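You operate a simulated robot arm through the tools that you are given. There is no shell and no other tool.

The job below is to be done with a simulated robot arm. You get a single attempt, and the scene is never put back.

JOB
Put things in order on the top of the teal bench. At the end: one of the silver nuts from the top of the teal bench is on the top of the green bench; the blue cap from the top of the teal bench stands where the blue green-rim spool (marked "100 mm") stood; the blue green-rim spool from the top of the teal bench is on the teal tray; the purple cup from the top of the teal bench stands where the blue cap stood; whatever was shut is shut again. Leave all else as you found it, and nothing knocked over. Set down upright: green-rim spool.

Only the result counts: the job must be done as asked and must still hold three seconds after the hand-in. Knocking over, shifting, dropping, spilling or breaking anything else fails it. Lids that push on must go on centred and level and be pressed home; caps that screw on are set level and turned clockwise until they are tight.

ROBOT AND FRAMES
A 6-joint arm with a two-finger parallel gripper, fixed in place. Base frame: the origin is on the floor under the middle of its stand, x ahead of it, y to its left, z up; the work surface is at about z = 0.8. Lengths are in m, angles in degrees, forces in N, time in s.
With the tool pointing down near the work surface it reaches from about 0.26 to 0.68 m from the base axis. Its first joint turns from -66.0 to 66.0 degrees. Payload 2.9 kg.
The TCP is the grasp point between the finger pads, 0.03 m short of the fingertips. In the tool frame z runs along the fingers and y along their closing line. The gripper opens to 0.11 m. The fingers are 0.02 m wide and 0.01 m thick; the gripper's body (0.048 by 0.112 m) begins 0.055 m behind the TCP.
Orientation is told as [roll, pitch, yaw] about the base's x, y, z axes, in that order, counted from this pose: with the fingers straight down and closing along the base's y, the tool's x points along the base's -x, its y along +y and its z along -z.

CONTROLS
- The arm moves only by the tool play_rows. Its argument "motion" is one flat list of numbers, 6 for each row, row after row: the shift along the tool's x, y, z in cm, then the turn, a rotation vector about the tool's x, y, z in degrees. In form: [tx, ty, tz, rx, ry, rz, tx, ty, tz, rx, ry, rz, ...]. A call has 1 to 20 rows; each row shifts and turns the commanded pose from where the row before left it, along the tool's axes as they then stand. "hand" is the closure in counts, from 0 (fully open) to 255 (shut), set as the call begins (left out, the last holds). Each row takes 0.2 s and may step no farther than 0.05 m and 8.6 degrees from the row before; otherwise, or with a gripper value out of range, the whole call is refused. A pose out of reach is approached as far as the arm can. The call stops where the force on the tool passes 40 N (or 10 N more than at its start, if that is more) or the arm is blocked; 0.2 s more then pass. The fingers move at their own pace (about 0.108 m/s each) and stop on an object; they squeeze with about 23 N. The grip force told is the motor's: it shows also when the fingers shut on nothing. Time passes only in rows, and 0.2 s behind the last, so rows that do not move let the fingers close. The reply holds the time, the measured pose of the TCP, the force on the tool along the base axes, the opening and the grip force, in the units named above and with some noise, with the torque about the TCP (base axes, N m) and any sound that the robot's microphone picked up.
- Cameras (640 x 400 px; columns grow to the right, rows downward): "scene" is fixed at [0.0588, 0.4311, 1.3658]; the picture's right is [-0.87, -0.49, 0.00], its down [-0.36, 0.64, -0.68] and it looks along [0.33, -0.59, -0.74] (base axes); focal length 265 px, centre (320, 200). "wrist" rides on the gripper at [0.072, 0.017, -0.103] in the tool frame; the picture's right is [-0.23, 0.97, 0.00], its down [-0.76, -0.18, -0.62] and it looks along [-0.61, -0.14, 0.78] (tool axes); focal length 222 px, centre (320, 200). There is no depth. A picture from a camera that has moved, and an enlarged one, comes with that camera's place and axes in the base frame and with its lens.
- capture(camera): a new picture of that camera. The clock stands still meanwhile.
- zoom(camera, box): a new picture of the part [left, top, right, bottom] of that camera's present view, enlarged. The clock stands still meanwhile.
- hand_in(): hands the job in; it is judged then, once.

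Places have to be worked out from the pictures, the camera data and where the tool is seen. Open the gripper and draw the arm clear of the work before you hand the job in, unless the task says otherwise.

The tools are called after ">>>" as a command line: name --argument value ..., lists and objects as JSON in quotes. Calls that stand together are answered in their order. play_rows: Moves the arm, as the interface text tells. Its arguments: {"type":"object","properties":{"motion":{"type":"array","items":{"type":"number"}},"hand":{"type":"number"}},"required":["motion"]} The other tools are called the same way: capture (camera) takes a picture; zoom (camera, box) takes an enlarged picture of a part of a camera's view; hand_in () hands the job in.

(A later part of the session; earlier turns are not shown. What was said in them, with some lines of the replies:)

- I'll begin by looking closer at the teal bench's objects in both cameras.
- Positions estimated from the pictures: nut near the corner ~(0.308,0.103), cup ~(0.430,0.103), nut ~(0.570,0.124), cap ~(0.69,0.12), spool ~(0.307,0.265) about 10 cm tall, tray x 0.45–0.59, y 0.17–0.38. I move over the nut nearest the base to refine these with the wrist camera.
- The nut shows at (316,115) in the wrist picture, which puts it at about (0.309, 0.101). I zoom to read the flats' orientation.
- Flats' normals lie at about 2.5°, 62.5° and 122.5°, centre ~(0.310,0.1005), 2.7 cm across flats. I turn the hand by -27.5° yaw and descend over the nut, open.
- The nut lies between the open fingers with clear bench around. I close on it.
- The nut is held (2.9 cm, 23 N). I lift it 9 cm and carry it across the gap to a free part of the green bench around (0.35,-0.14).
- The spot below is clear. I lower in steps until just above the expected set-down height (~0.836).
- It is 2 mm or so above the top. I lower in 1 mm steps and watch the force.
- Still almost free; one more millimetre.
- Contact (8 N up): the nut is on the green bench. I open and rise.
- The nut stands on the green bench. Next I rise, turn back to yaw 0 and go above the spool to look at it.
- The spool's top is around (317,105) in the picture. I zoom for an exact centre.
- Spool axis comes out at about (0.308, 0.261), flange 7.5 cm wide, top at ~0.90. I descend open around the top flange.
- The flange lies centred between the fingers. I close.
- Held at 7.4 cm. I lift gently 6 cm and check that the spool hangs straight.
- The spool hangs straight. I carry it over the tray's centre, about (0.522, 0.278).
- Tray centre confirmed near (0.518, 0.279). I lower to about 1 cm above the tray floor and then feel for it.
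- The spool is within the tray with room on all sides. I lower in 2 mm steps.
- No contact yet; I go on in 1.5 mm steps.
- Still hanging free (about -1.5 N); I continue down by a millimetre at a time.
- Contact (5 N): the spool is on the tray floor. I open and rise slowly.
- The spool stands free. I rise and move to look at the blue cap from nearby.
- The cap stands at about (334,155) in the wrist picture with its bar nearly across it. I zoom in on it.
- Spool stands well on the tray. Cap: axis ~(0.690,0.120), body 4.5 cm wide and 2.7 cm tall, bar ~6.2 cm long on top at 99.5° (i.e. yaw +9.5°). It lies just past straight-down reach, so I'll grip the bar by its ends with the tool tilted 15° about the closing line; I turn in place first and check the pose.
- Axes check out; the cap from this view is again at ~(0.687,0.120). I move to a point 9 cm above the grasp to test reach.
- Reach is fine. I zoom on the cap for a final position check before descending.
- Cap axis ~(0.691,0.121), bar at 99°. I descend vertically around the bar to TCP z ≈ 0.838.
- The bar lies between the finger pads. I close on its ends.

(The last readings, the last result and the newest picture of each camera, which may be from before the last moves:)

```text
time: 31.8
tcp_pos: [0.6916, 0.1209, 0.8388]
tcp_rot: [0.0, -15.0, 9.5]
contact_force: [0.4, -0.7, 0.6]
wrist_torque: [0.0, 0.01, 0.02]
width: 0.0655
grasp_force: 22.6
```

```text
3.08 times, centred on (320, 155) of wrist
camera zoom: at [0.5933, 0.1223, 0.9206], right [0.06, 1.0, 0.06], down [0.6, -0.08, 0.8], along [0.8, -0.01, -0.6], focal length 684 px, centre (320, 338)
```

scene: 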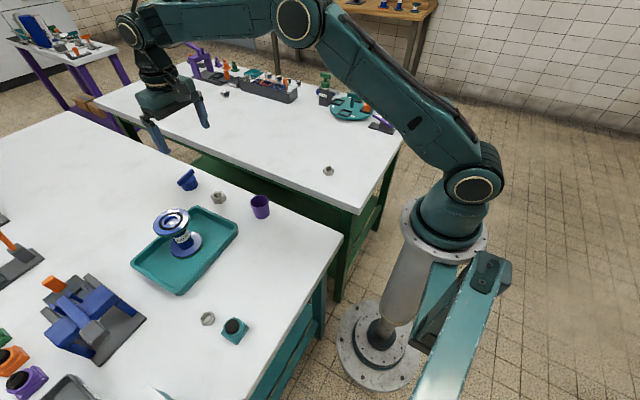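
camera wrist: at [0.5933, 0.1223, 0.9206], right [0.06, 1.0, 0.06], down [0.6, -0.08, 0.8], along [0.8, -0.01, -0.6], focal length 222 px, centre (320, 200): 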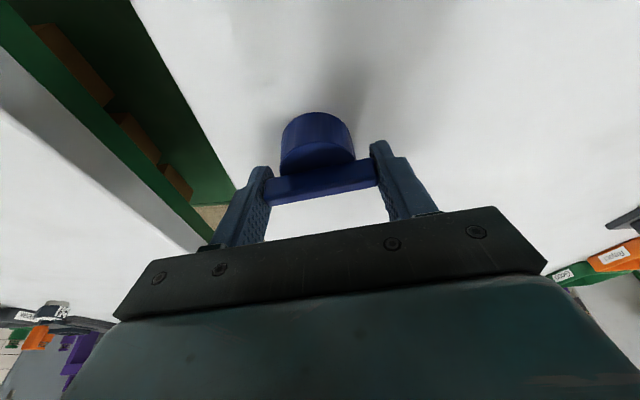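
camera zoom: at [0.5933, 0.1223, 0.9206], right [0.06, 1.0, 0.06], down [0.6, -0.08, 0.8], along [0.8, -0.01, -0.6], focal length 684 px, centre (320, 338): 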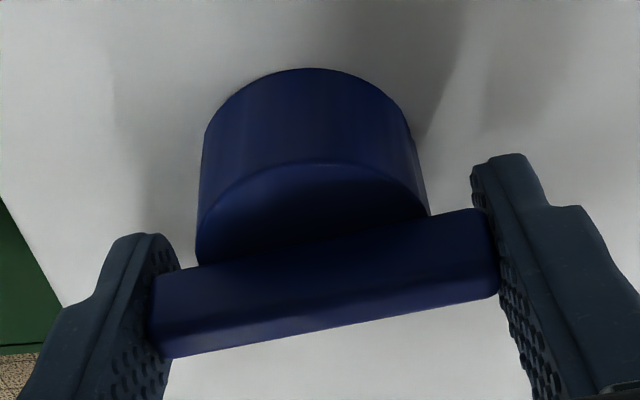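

Held by the bar (6.5 cm, 22.6 N). I lift straight up 14 cm and check.

>>> play_rows --motion '[-0.13, 0, -0.483, 0, 0, 0, -0.388, 0, -1.449, 0, 0, 0, -0.776, 0, -2.898, 0, 0, 0, -0.776, 0, -2.898, 0, 0, 0, -0.776, 0, -2.898, 0, 0, 0, -0.776, 0, -2.898, 0, 0, 0, 0, 0, 0, 0, 0, 0]' --hand 255

>>> zoom --camera "wrist" --box '[240, 90, 400, 220]'

>>> zoom --camera "scene" --box '[80, 60, 240, 160]'

```text
time: 33.4
tcp_pos: [0.6895, 0.1197, 0.9793]
tcp_rot: [-0.1, -14.9, 9.5]
contact_force: [-0.4, -0.8, -0.6]
wrist_torque: [0.02, 0.02, -0.02]
width: 0.0654
grasp_force: 23.1
```

```text
3.08 times, centred on (320, 155) of wrist
camera zoom: at [0.5922, 0.1228, 1.0611], right [0.06, 1.0, 0.06], down [0.6, -0.08, 0.8], along [0.8, -0.01, -0.6], focal length 684 px, centre (320, 338)
```

zoom: 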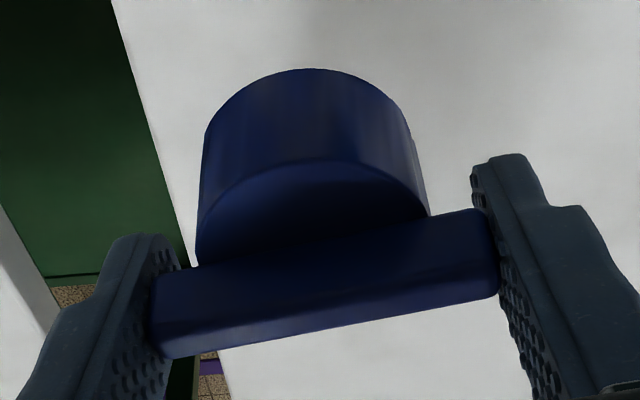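

```text
4.00 times, centred on (160, 110) of scene
camera zoom: at [0.0588, 0.4311, 1.3658], right [-0.87, -0.49, 0.0], down [-0.36, 0.64, -0.68], along [0.33, -0.59, -0.74], focal length 1058 px, centre (960, 560)
```

zoom: 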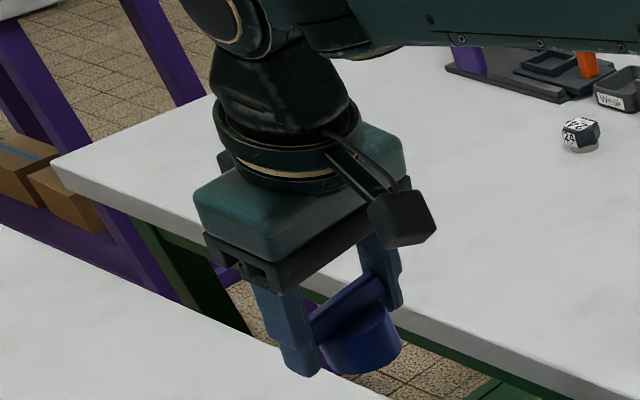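

The cap is held unchanged. I carry it in along y≈0.12 and then across to the spool's old place (0.308,0.261), staying at z≈0.98.

>>> play_rows --motion '[1.7, 0.3, -0.46, 0, 0, 0, 3.454, 0.599, -0.925, 0, 0, 0, 3.454, 0.599, -0.925, 0, 0, 0, 3.454, 0.599, -0.925, 0, 0, 0, 3.454, 0.599, -0.925, 0, 0, 0, 3.454, 0.599, -0.925, 0, 0, 0, 3.454, 0.599, -0.925, 0, 0, 0, 3.454, 0.599, -0.925, 0, 0, 0, 1.754, 0.299, -0.465, 0, 0, 0, 1.326, 3.068, -0.355, 0, 0, 0, 1.326, 3.068, -0.355, 0, 0, 0, 1.326, 3.068, -0.355, 0, 0, 0, 1.326, 3.068, -0.355, 0, 0, 0, 1.326, 3.068, -0.355, 0, 0, 0, 0, 0, 0, 0, 0, 0]' --hand 255

>>> capture --camera "wrist"

>>> capture --camera "scene"

```text
time: 36.6
tcp_pos: [0.3071, 0.2611, 0.979]
tcp_rot: [0.0, -15.0, 9.4]
contact_force: [-0.3, 0.0, 0.1]
wrist_torque: [0.0, 0.02, 0.01]
width: 0.0655
grasp_force: 23.1
```

```text
taken
camera wrist: at [0.2093, 0.2621, 1.0606], right [0.06, 1.0, 0.06], down [0.6, -0.08, 0.8], along [0.8, -0.01, -0.6], focal length 222 px, centre (320, 200)
```

wrist: 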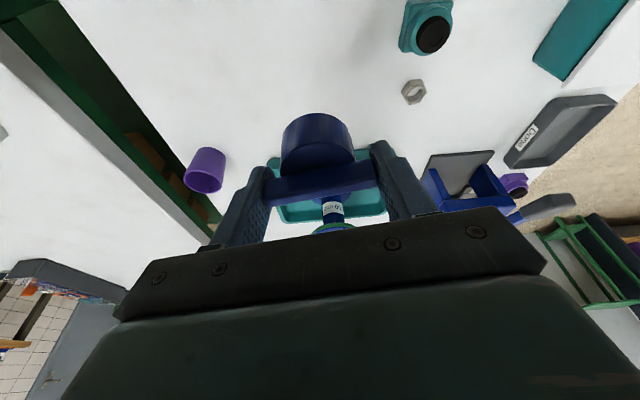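

```text
taken
```

scene: 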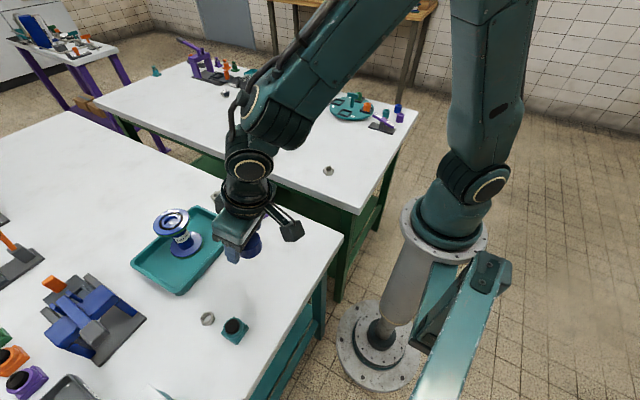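

Over the spot. The cap's axis sits ~2 mm inward of the TCP, so I aim the TCP at (0.310,0.261) and lower to about 1 cm above the bench.

>>> play_rows --motion '[0.312, 0, 1.262, 0, 0, 0, 0.624, 0, 2.524, 0, 0, 0, 0.624, 0, 2.524, 0, 0, 0, 0.624, 0, 2.524, 0, 0, 0, 0.624, 0, 2.524, 0, 0, 0, 0.312, 0, 1.262, 0, 0, 0, 0, 0, 0, 0, 0, 0]' --hand 255

>>> capture --camera "wrist"

>>> zoom --camera "scene" --box '[180, 190, 340, 350]'

```text
time: 38.2
tcp_pos: [0.3102, 0.2612, 0.8471]
tcp_rot: [0.0, -15.0, 9.5]
contact_force: [-0.5, 0.0, -0.5]
wrist_torque: [0.03, -0.01, 0.01]
width: 0.0654
grasp_force: 22.8
```

```text
taken
camera wrist: at [0.2121, 0.2624, 0.9291], right [0.06, 1.0, 0.06], down [0.6, -0.08, 0.8], along [0.8, -0.01, -0.6], focal length 222 px, centre (320, 200)
```

wrist: 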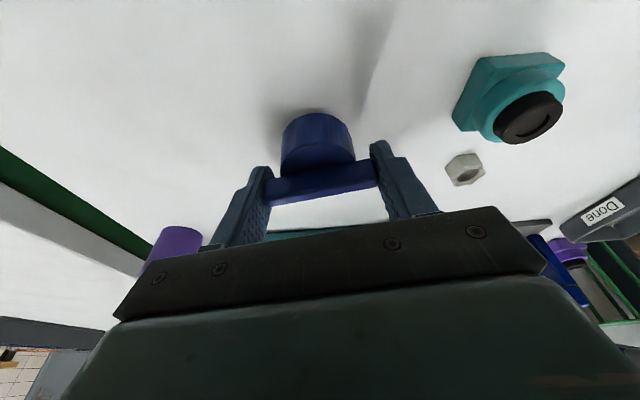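

```text
2.50 times, centred on (260, 270) of scene
camera zoom: at [0.0588, 0.4311, 1.3658], right [-0.87, -0.49, 0.0], down [-0.36, 0.64, -0.68], along [0.33, -0.59, -0.74], focal length 661 px, centre (470, 25)
```

zoom: 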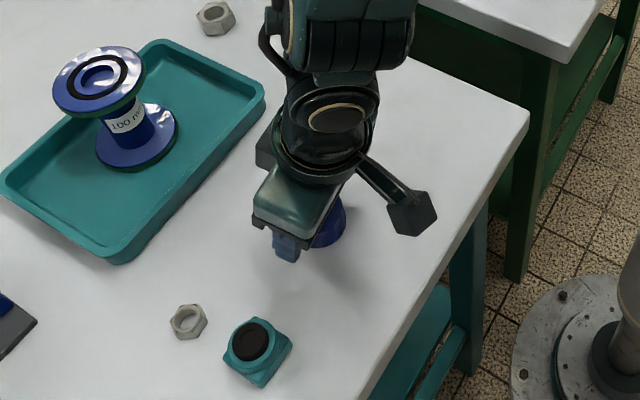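

All clear. I lower 6 mm, then by single millimetres.

>>> play_rows --motion '[0.078, 0, 0.29, 0, 0, 0, 0.078, 0, 0.29, 0, 0, 0, 0, 0, 0, 0, 0, 0]' --hand 255

>>> play_rows --motion '[0.039, 0, 0.145, 0, 0, 0, 0, 0, 0, 0, 0, 0]' --hand 255

```text
time: 39.0
tcp_pos: [0.3104, 0.2617, 0.8426]
tcp_rot: [0.1, -15.0, 9.5]
contact_force: [0.8, 0.0, -0.6]
wrist_torque: [0.02, 0.02, 0.03]
width: 0.0652
grasp_force: 23.4
```

```text
time: 39.6
tcp_pos: [0.3107, 0.2605, 0.8408]
tcp_rot: [0.0, -15.0, 9.5]
contact_force: [-0.1, -0.6, -1.7]
wrist_torque: [0.02, 0.0, 0.01]
width: 0.0653
grasp_force: 23.5
```

No contact yet at 0.841; another millimetre or so.

>>> play_rows --motion '[0.026, 0, 0.097, 0, 0, 0, 0, 0, 0, 0, 0, 0]' --hand 255

>>> play_rows --motion '[0.021, 0, 0.077, 0, 0, 0, 0, 0, 0, 0, 0, 0]' --hand 255

```text
time: 40.2
tcp_pos: [0.3107, 0.2607, 0.8397]
tcp_rot: [0.1, -14.9, 9.6]
contact_force: [0.1, 0.2, -0.8]
wrist_torque: [0.0, 0.05, 0.0]
width: 0.0654
grasp_force: 23.1
```

```text
time: 40.8
tcp_pos: [0.3105, 0.2623, 0.8403]
tcp_rot: [0.1, -15.0, 9.5]
contact_force: [-0.7, -0.3, -0.4]
wrist_torque: [0.02, -0.01, -0.02]
width: 0.0652
grasp_force: 22.7
```

Still free; one more small step.

>>> play_rows --motion '[0.021, 0, 0.077, 0, 0, 0, 0, 0, 0, 0, 0, 0]' --hand 255

```text
time: 41.4
tcp_pos: [0.311, 0.2617, 0.8395]
tcp_rot: [0.0, -15.0, 9.5]
contact_force: [-3.0, -2.7, 10.8]
wrist_torque: [-0.06, 0.09, 0.05]
width: 0.0652
grasp_force: 23.4
```

Contact (11 N): the cap stands on the bench. I open partly, then rise straight up.

>>> play_rows --motion '[0, 0, 0, 0, 0, 0, 0, 0, 0, 0, 0, 0, 0, 0, 0, 0, 0, 0]' --hand 40

>>> capture --camera "wrist"

```text
time: 42.2
tcp_pos: [0.3115, 0.2611, 0.8402]
tcp_rot: [-0.1, -14.9, 9.5]
contact_force: [0.4, -0.1, -0.3]
wrist_torque: [0.0, 0.0, 0.01]
width: 0.0926
grasp_force: 0.0
```

```text
taken
camera wrist: at [0.2124, 0.2626, 0.9201], right [0.06, 1.0, 0.06], down [0.6, -0.08, 0.8], along [0.8, -0.01, -0.6], focal length 222 px, centre (320, 200)
```

wrist: 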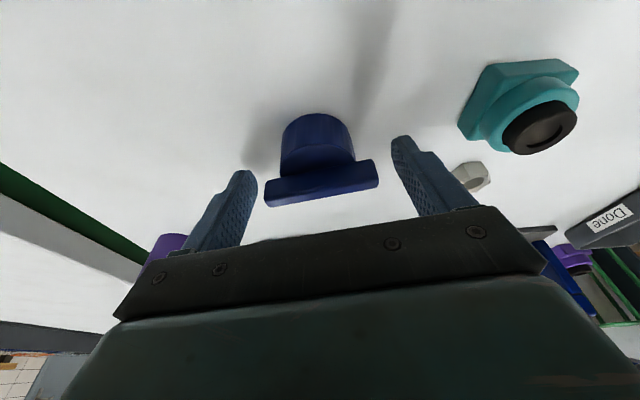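

The cap stands alone where the spool stood. I rise straight up 16 cm and move to look at the purple cup.

>>> play_rows --motion '[-0.388, 0, -1.449, 0, 0, 0, -0.776, 0, -2.898, 0, 0, 0, -0.97, 0, -3.62, 0, 0, 0, -1.0, 0, -3.74, 0, 0, 0, -1.0, 0, -3.74, 0, 0, 0, -1.764, -3.51, 0.472, 0, 0, 0, -1.764, -3.51, 0.472, 0, 0, 0, -1.764, -3.51, 0.472, 0, 0, 0, -1.764, -3.51, 0.472, 0, 0, 0, -1.764, -3.51, 0.472, 0, 0, 0, 0, 0, 0, 0, 0, 0]' --hand 68

>>> capture --camera "wrist"

>>> capture --camera "scene"

```text
time: 44.6
tcp_pos: [0.4292, 0.1034, 0.9983]
tcp_rot: [0.0, -15.0, 9.5]
contact_force: [0.2, 1.1, -0.4]
wrist_torque: [0.02, 0.01, -0.03]
width: 0.0803
grasp_force: 0.1
```

```text
taken
camera wrist: at [0.3316, 0.1049, 1.0793], right [0.06, 1.0, 0.06], down [0.6, -0.08, 0.8], along [0.8, -0.01, -0.6], focal length 222 px, centre (320, 200)
```

wrist: 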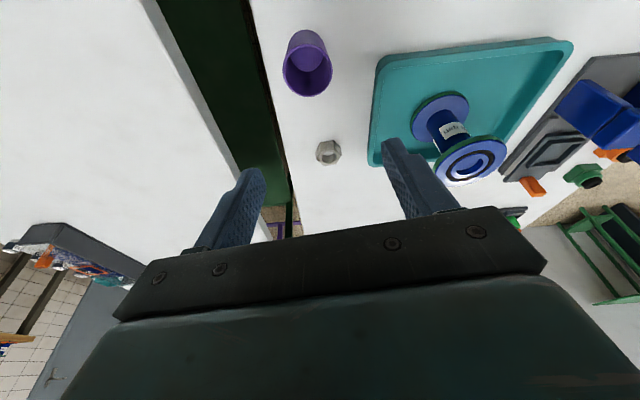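

```text
taken
```

scene: 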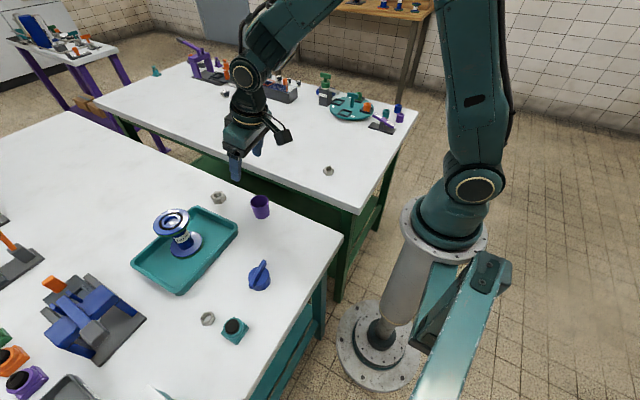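

The cap stands at the old spool place. Now I zoom on the cup (and re-check the cap).

>>> zoom --camera "wrist" --box '[243, 24, 371, 104]'

>>> zoom --camera "scene" --box '[200, 180, 328, 300]'

```text
5.00 times, centred on (307, 64) of wrist
camera zoom: at [0.3316, 0.1049, 1.0793], right [0.06, 1.0, 0.06], down [0.6, -0.08, 0.8], along [0.8, -0.01, -0.6], focal length 1111 px, centre (385, 880)
```

zoom: 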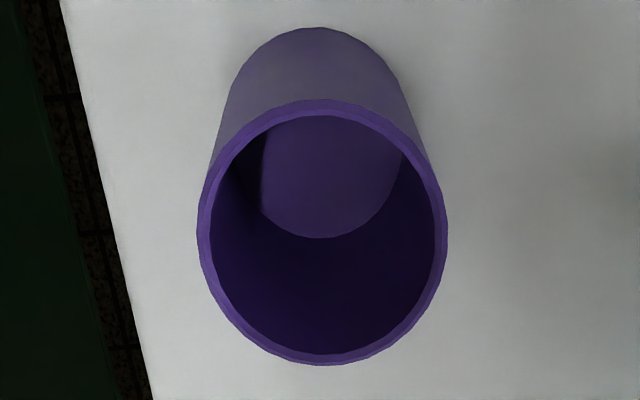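

```text
3.33 times, centred on (264, 240) of scene
camera zoom: at [0.0589, 0.431, 1.3658], right [-0.87, -0.49, 0.0], down [-0.36, 0.64, -0.68], along [0.33, -0.59, -0.74], focal length 882 px, centre (507, 67)
```

zoom: 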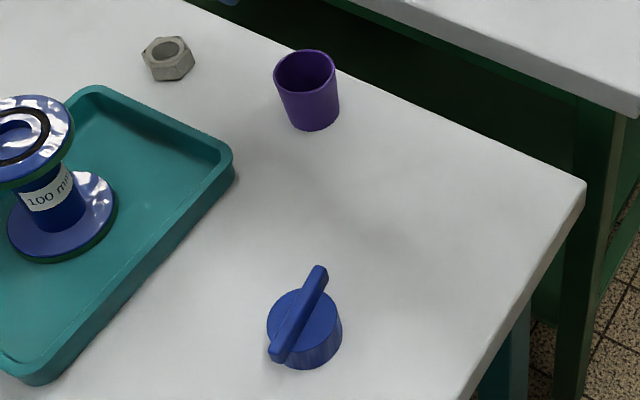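

The cup is empty, rim 4.9 cm, axis ~(0.4295,0.102), about 4.7 cm tall. I descend vertically, same tilt, around it to TCP z≈0.84.

>>> play_rows --motion '[0.893, -0.03, 3.36, 0, 0, 0, 0.893, -0.03, 3.36, 0, 0, 0, 0.893, -0.03, 3.36, 0, 0, 0, 0.893, -0.03, 3.36, 0, 0, 0, 0.244, -0.01, 0.915, 0, 0, 0, 0.244, -0.01, 0.915, 0, 0, 0, 0, 0, 0, 0, 0, 0]' --hand 68

>>> capture --camera "wrist"

>>> zoom --camera "scene" --box '[180, 130, 340, 250]'

```text
time: 46.2
tcp_pos: [0.4296, 0.102, 0.8423]
tcp_rot: [0.0, -15.1, 9.5]
contact_force: [0.1, -0.1, 0.4]
wrist_torque: [0.03, 0.0, 0.0]
width: 0.0804
grasp_force: 0.0
```

```text
taken
camera wrist: at [0.3322, 0.1039, 0.923], right [0.06, 1.0, 0.06], down [0.6, -0.08, 0.8], along [0.8, -0.01, -0.6], focal length 222 px, centre (320, 200)
```

wrist: 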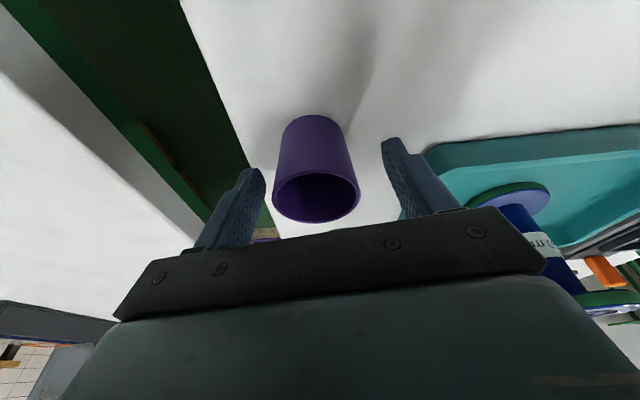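

```text
3.33 times, centred on (260, 190) of scene
camera zoom: at [0.0588, 0.4311, 1.3658], right [-0.87, -0.49, 0.0], down [-0.36, 0.64, -0.68], along [0.33, -0.59, -0.74], focal length 882 px, centre (520, 233)
```

zoom: 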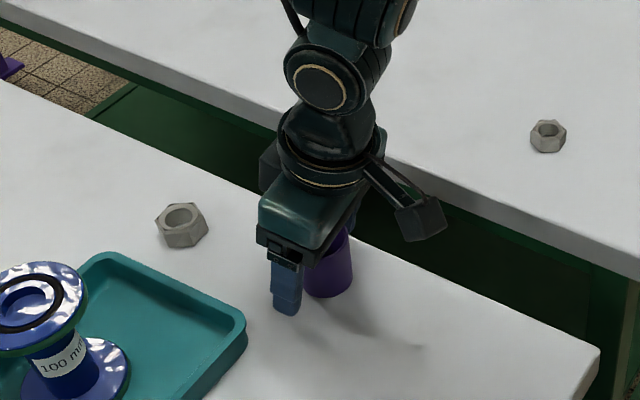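

The cup is centred between the fingers. I close on it.

>>> play_rows --motion '[0, 0, 0, 0, 0, 0, 0, 0, 0, 0, 0, 0, 0, 0, 0, 0, 0, 0]' --hand 255

>>> zoom --camera "wrist" --box '[240, 90, 400, 230]'

```text
time: 47.0
tcp_pos: [0.4298, 0.1025, 0.8428]
tcp_rot: [0.1, -15.1, 9.5]
contact_force: [0.5, 0.6, 0.8]
wrist_torque: [0.02, -0.02, 0.01]
width: 0.0446
grasp_force: 22.9
```

```text
2.86 times, centred on (320, 160) of wrist
camera zoom: at [0.3322, 0.1039, 0.9231], right [0.06, 1.0, 0.06], down [0.6, -0.08, 0.8], along [0.8, -0.01, -0.6], focal length 635 px, centre (320, 314)
```

zoom: 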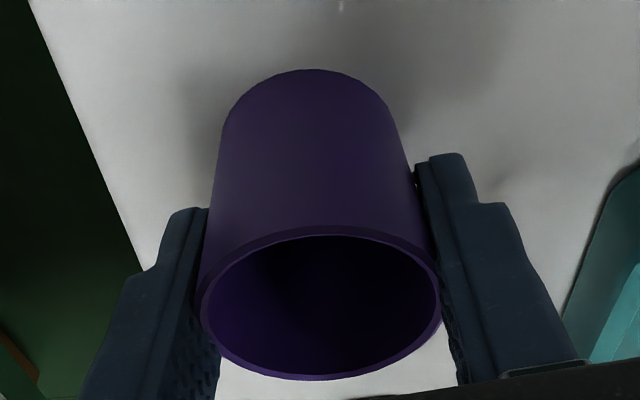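

Gripped at 4.5 cm. I lift straight up 13 cm, gently at first, and check the cup.

>>> play_rows --motion '[-0.13, 0, -0.483, 0, 0, 0, -0.388, 0, -1.449, 0, 0, 0, -0.776, 0, -2.898, 0, 0, 0, -0.776, 0, -2.898, 0, 0, 0, -0.776, 0, -2.898, 0, 0, 0, -0.518, 0, -1.932, 0, 0, 0, 0, 0, 0, 0, 0, 0]' --hand 255

>>> zoom --camera "wrist" --box '[240, 90, 400, 230]'

>>> zoom --camera "scene" --box '[170, 90, 330, 210]'

```text
time: 48.6
tcp_pos: [0.43, 0.1011, 0.972]
tcp_rot: [0.0, -15.0, 9.5]
contact_force: [0.2, 0.1, -0.3]
wrist_torque: [0.02, 0.0, 0.0]
width: 0.0445
grasp_force: 22.9
```

```text
2.86 times, centred on (320, 160) of wrist
camera zoom: at [0.3317, 0.1035, 1.0537], right [0.06, 1.0, 0.06], down [0.6, -0.08, 0.8], along [0.8, -0.01, -0.6], focal length 635 px, centre (320, 314)
```

zoom: 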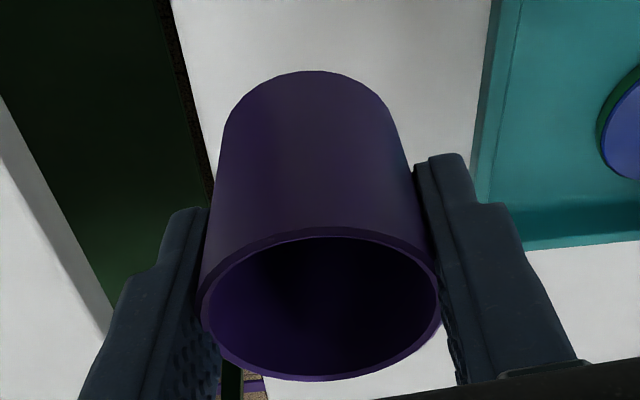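

```text
3.33 times, centred on (250, 150) of scene
camera zoom: at [0.0588, 0.4311, 1.3658], right [-0.87, -0.49, 0.0], down [-0.36, 0.64, -0.68], along [0.33, -0.59, -0.74], focal length 882 px, centre (553, 367)
```

zoom: 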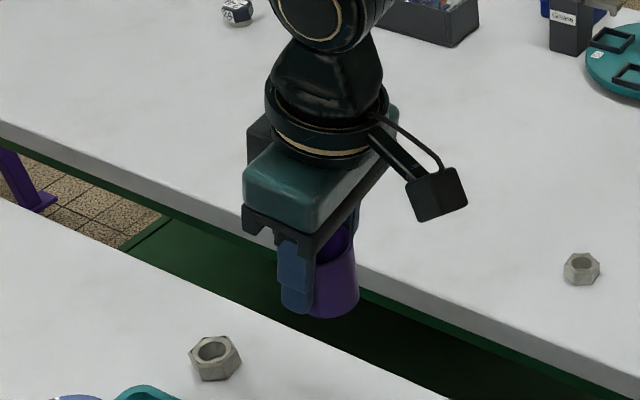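

The cup is held steady and level. I carry it out to above the cap's old place (0.6895,0.1207).

>>> play_rows --motion '[-1.79, -0.175, 0.48, 0, 0, 0, -3.581, -0.35, 0.96, 0, 0, 0, -3.581, -0.35, 0.96, 0, 0, 0, -3.581, -0.35, 0.96, 0, 0, 0, -3.581, -0.35, 0.96, 0, 0, 0, -3.581, -0.35, 0.96, 0, 0, 0, -3.581, -0.35, 0.96, 0, 0, 0, -1.79, -0.175, 0.48, 0, 0, 0, 0, 0, 0, 0, 0, 0]' --hand 255

>>> capture --camera "wrist"

>>> capture --camera "scene"

```text
time: 50.6
tcp_pos: [0.6914, 0.1204, 0.9708]
tcp_rot: [0.0, -14.9, 9.5]
contact_force: [-0.7, -0.4, -1.0]
wrist_torque: [0.01, 0.02, 0.0]
width: 0.0441
grasp_force: 23.3
```

```text
taken
camera wrist: at [0.5937, 0.1216, 1.0522], right [0.06, 1.0, 0.06], down [0.6, -0.08, 0.8], along [0.8, -0.01, -0.6], focal length 222 px, centre (320, 200)
```

wrist: 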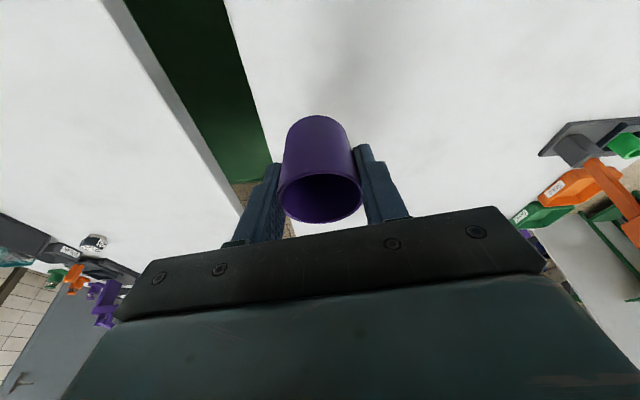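

```text
taken
```

scene: 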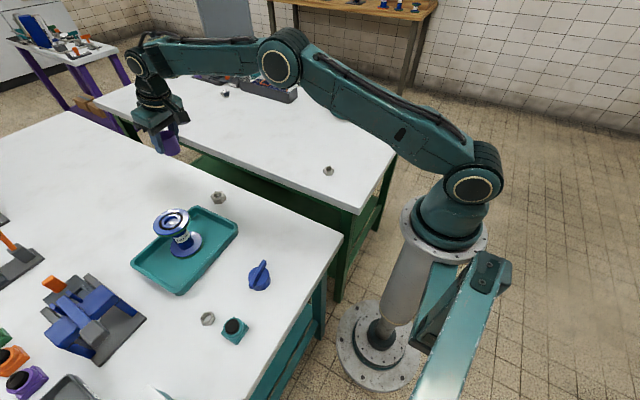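

Positioned above. I lower 12 cm (1 cm short of the grasp height).

>>> play_rows --motion '[0.259, 0, 0.966, 0, 0, 0, 0.776, 0, 2.898, 0, 0, 0, 0.776, 0, 2.898, 0, 0, 0, 0.776, 0, 2.898, 0, 0, 0, 0.388, 0, 1.449, 0, 0, 0, 0.129, 0, 0.483, 0, 0, 0, 0, 0, 0, 0, 0, 0]' --hand 255

>>> zoom --camera "wrist" --box '[200, 60, 440, 240]'

>>> zoom --camera "scene" --box '[110, 110, 270, 220]'

```text
time: 52.2
tcp_pos: [0.6897, 0.12, 0.8508]
tcp_rot: [0.0, -15.0, 9.5]
contact_force: [0.4, -0.1, -0.3]
wrist_torque: [0.01, 0.0, 0.03]
width: 0.044
grasp_force: 23.4
```

```text
2.22 times, centred on (320, 150) of wrist
camera zoom: at [0.5923, 0.1218, 0.9318], right [0.06, 1.0, 0.06], down [0.6, -0.08, 0.8], along [0.8, -0.01, -0.6], focal length 494 px, centre (320, 311)
```

zoom: 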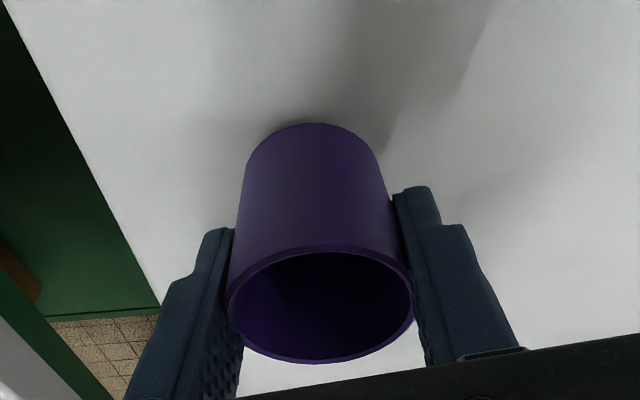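

```text
3.64 times, centred on (190, 165) of scene
camera zoom: at [0.0588, 0.4311, 1.3658], right [-0.87, -0.49, 0.0], down [-0.36, 0.64, -0.68], along [0.33, -0.59, -0.74], focal length 962 px, centre (793, 327)
```

zoom: 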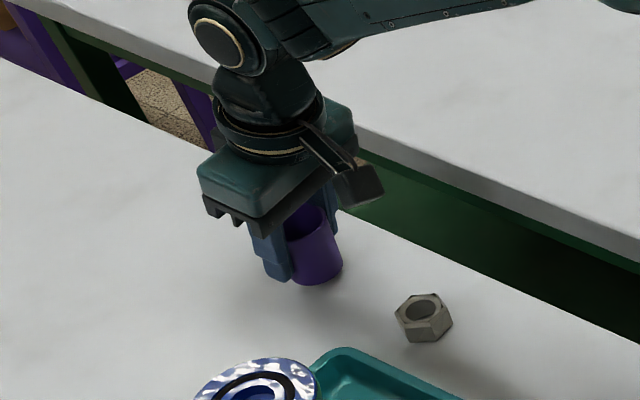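

Now down 6 mm, then millimetre steps to contact.

>>> play_rows --motion '[0.078, 0, 0.29, 0, 0, 0, 0.078, 0, 0.29, 0, 0, 0, 0, 0, 0, 0, 0, 0]' --hand 255

>>> play_rows --motion '[0.039, 0, 0.145, 0, 0, 0, 0, 0, 0, 0, 0, 0]' --hand 255

```text
time: 53.0
tcp_pos: [0.6896, 0.1194, 0.8446]
tcp_rot: [0.1, -15.0, 9.4]
contact_force: [0.0, -0.5, 0.3]
wrist_torque: [0.03, 0.03, -0.04]
width: 0.0441
grasp_force: 23.0
```

```text
time: 53.6
tcp_pos: [0.691, 0.12, 0.8443]
tcp_rot: [-0.1, -15.0, 9.5]
contact_force: [-0.3, 0.3, -0.1]
wrist_torque: [-0.01, 0.04, 0.01]
width: 0.0442
grasp_force: 23.4
```

Not touching yet; a further millimetre.

>>> play_rows --motion '[0.026, 0, 0.097, 0, 0, 0, 0, 0, 0, 0, 0, 0]' --hand 255

>>> play_rows --motion '[0.021, 0, 0.077, 0, 0, 0, 0, 0, 0, 0, 0, 0]' --hand 255

```text
time: 54.2
tcp_pos: [0.6898, 0.1212, 0.8428]
tcp_rot: [-0.1, -15.0, 9.5]
contact_force: [0.4, -0.6, -0.4]
wrist_torque: [0.0, 0.0, 0.02]
width: 0.044
grasp_force: 23.3
```

```text
time: 54.8
tcp_pos: [0.6898, 0.1201, 0.8415]
tcp_rot: [0.0, -15.1, 9.5]
contact_force: [0.1, -0.2, 0.5]
wrist_torque: [0.04, 0.01, 0.03]
width: 0.044
grasp_force: 22.7
```

Very close; another 0.8 mm.

>>> play_rows --motion '[0.021, 0, 0.077, 0, 0, 0, 0, 0, 0, 0, 0, 0]' --hand 255

```text
time: 55.4
tcp_pos: [0.6903, 0.1208, 0.8414]
tcp_rot: [0.0, -15.2, 9.5]
contact_force: [-1.4, -0.5, 6.1]
wrist_torque: [-0.04, 0.1, 0.03]
width: 0.0441
grasp_force: 23.3
```

Contact (6 N). I open to about 8 cm and look before rising.

>>> play_rows --motion '[0, 0, 0, 0, 0, 0, 0, 0, 0, 0, 0, 0, 0, 0, 0, 0, 0, 0]' --hand 68

>>> capture --camera "wrist"

```text
time: 56.2
tcp_pos: [0.689, 0.1213, 0.8391]
tcp_rot: [0.0, -15.1, 9.5]
contact_force: [-0.1, 0.4, -1.0]
wrist_torque: [-0.03, -0.01, 0.0]
width: 0.0806
grasp_force: 0.2
```

```text
taken
camera wrist: at [0.5921, 0.1225, 0.9219], right [0.06, 1.0, 0.06], down [0.6, -0.08, 0.8], along [0.8, -0.01, -0.6], focal length 222 px, centre (320, 200)
```

wrist: 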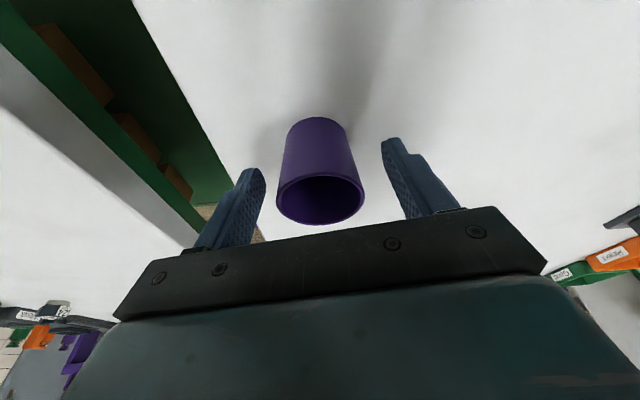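

The cup stands free. I rise straight up, then draw back inward and up clear of the work.

>>> play_rows --motion '[-0.259, 0, -0.966, 0, 0, 0, -0.518, 0, -1.932, 0, 0, 0, -0.776, 0, -2.898, 0, 0, 0, -0.97, 0, -3.62, 0, 0, 0, -1.0, 0, -3.74, 0, 0, 0, -1.0, 0, -3.74, 0, 0, 0, 0, 0, 0, 0, 0, 0]' --hand 68

>>> capture --camera "wrist"

>>> capture --camera "scene"

```text
time: 57.8
tcp_pos: [0.691, 0.1182, 1.0181]
tcp_rot: [0.0, -15.0, 9.6]
contact_force: [0.1, 0.1, 0.1]
wrist_torque: [0.02, 0.03, 0.01]
width: 0.0805
grasp_force: 0.0
```

```text
taken
camera wrist: at [0.593, 0.1209, 1.0987], right [0.06, 1.0, 0.06], down [0.6, -0.08, 0.8], along [0.8, -0.01, -0.6], focal length 222 px, centre (320, 200)
```

wrist: 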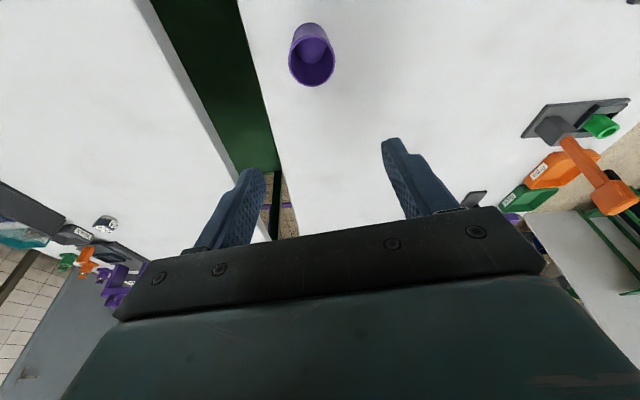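

```text
taken
```

scene: 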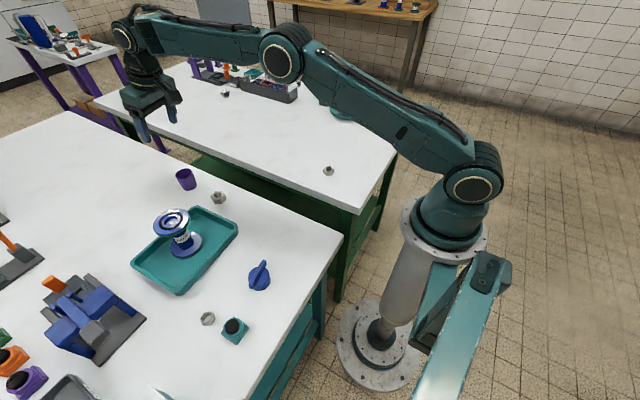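

Everything stands. I check the final positions of the cup and the cap with zooms.

>>> zoom --camera "scene" --box '[148, 160, 228, 210]'

>>> zoom --camera "scene" --box '[120, 220, 320, 345]'

```text
8.00 times, centred on (188, 185) of scene
camera zoom: at [0.0588, 0.4311, 1.3658], right [-0.87, -0.49, 0.0], down [-0.36, 0.64, -0.68], along [0.33, -0.59, -0.74], focal length 2117 px, centre (1376, 320)
```

zoom: 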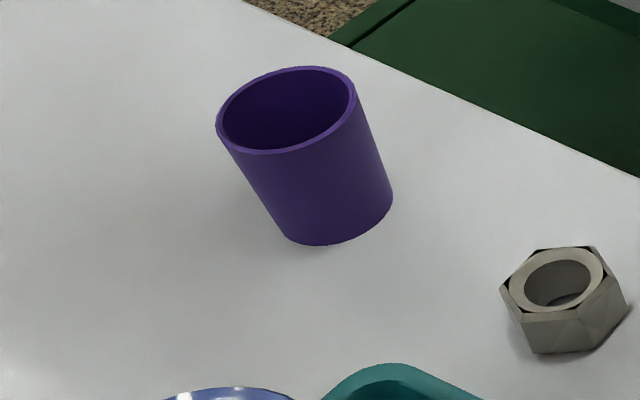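

```text
3.20 times, centred on (220, 282) of scene
camera zoom: at [0.0588, 0.4311, 1.3658], right [-0.87, -0.49, 0.0], down [-0.36, 0.64, -0.68], along [0.33, -0.59, -0.74], focal length 847 px, centre (640, -64)
```

zoom: 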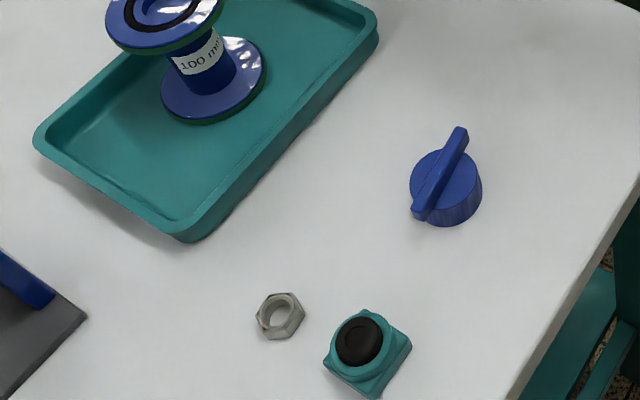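

The cup's and cap's bases coincide with the old spots within ~2 mm. I raise, level the tool and draw back to the start area with the gripper fully open.

>>> play_rows --motion '[-0.863, 0, -3.22, 0, 0, 0, -0.863, 0, -3.22, 0, 0, 0, -0.863, 0, -3.22, 0, 0, 0, 0, 0, 0, 0, 7.5, 0, 0, 0, 0, 0, 7.5, 0, 0, 0, 0, 0, 0, 4.75, 0, 0, 0, 0, 0, 4.75, 3.75, -0.3, 0, 0, 0, 0, 3.75, -0.3, 0, 0, 0, 0, 3.75, -0.3, 0, 0, 0, 0, 3.75, -0.3, 0, 0, 0, 0, 3.75, -0.3, 0, 0, 0, 0, 3.75, -0.3, 0, 0, 0, 0, 3.75, -0.3, 0, 0, 0, 0, 3.75, -0.3, 0, 0, 0, 0, 0, 0, 0, 0, 0, 0]' --hand 0

>>> capture --camera "scene"

>>> capture --camera "wrist"

```text
time: 61.2
tcp_pos: [0.3401, 0.077, 1.0843]
tcp_rot: [0.7, -3.8, 0.0]
contact_force: [0.8, -0.4, 0.7]
wrist_torque: [-0.03, 0.04, 0.0]
width: 0.11
grasp_force: 0.1
out of reach, approached as far as the arm can: row 3, 4, 5
```

```text
taken
```

scene: 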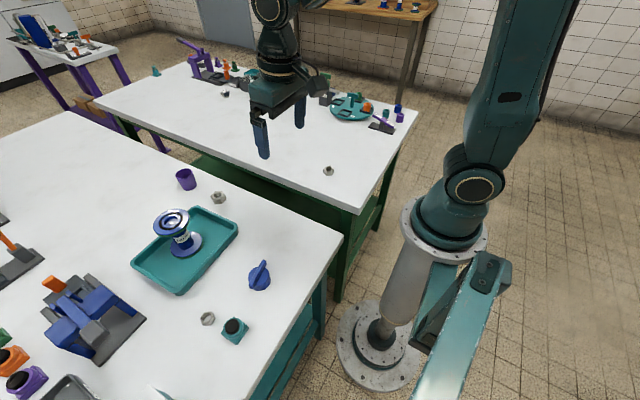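

```text
taken
camera wrist: at [0.2617, 0.0952, 1.1832], right [0.23, 0.97, 0.03], down [0.72, -0.19, 0.67], along [0.66, -0.13, -0.74], focal length 222 px, centre (320, 200)
```

wrist: 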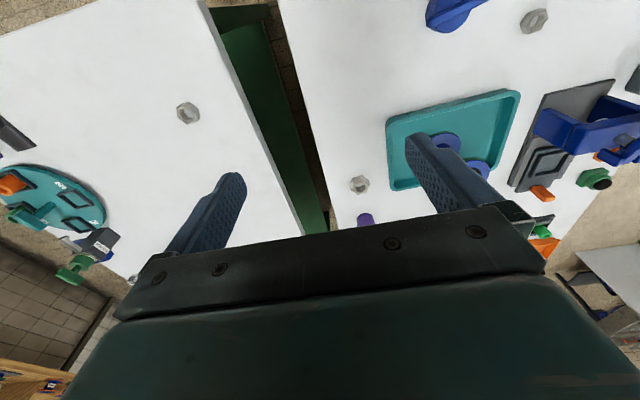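

The arm is drawn clear with the gripper open. The nut is on the green bench, the spool upright on the tray, the cap at the spool's old place and the cup at the cap's old place. The other items I can see look undisturbed, so I hand in.

>>> hand_in

```text
The job is handed in.
```

I moved all four items as asked and handed the job in. I don't have the verdict yet.

- **Silver nut:** the one nearest the base now stands on the top of the green bench, at about (0.35, -0.14).
- **Spool:** the blue green-rim spool stands upright near the middle of the teal tray.
- **Blue cap:** it stands upright where the spool stood, within about 2 mm by the scene camera.
- **Purple cup:** it stands upright where the cap stood, also within about 2 mm.

I opened nothing, so there was nothing to shut again. In the last pictures nothing else looked shifted or knocked over. The gripper is open and the arm is clear of the work.

While drawing back at the end, the arm briefly hit its reach limit. It finished slightly off the pose I commanded, touching nothing.
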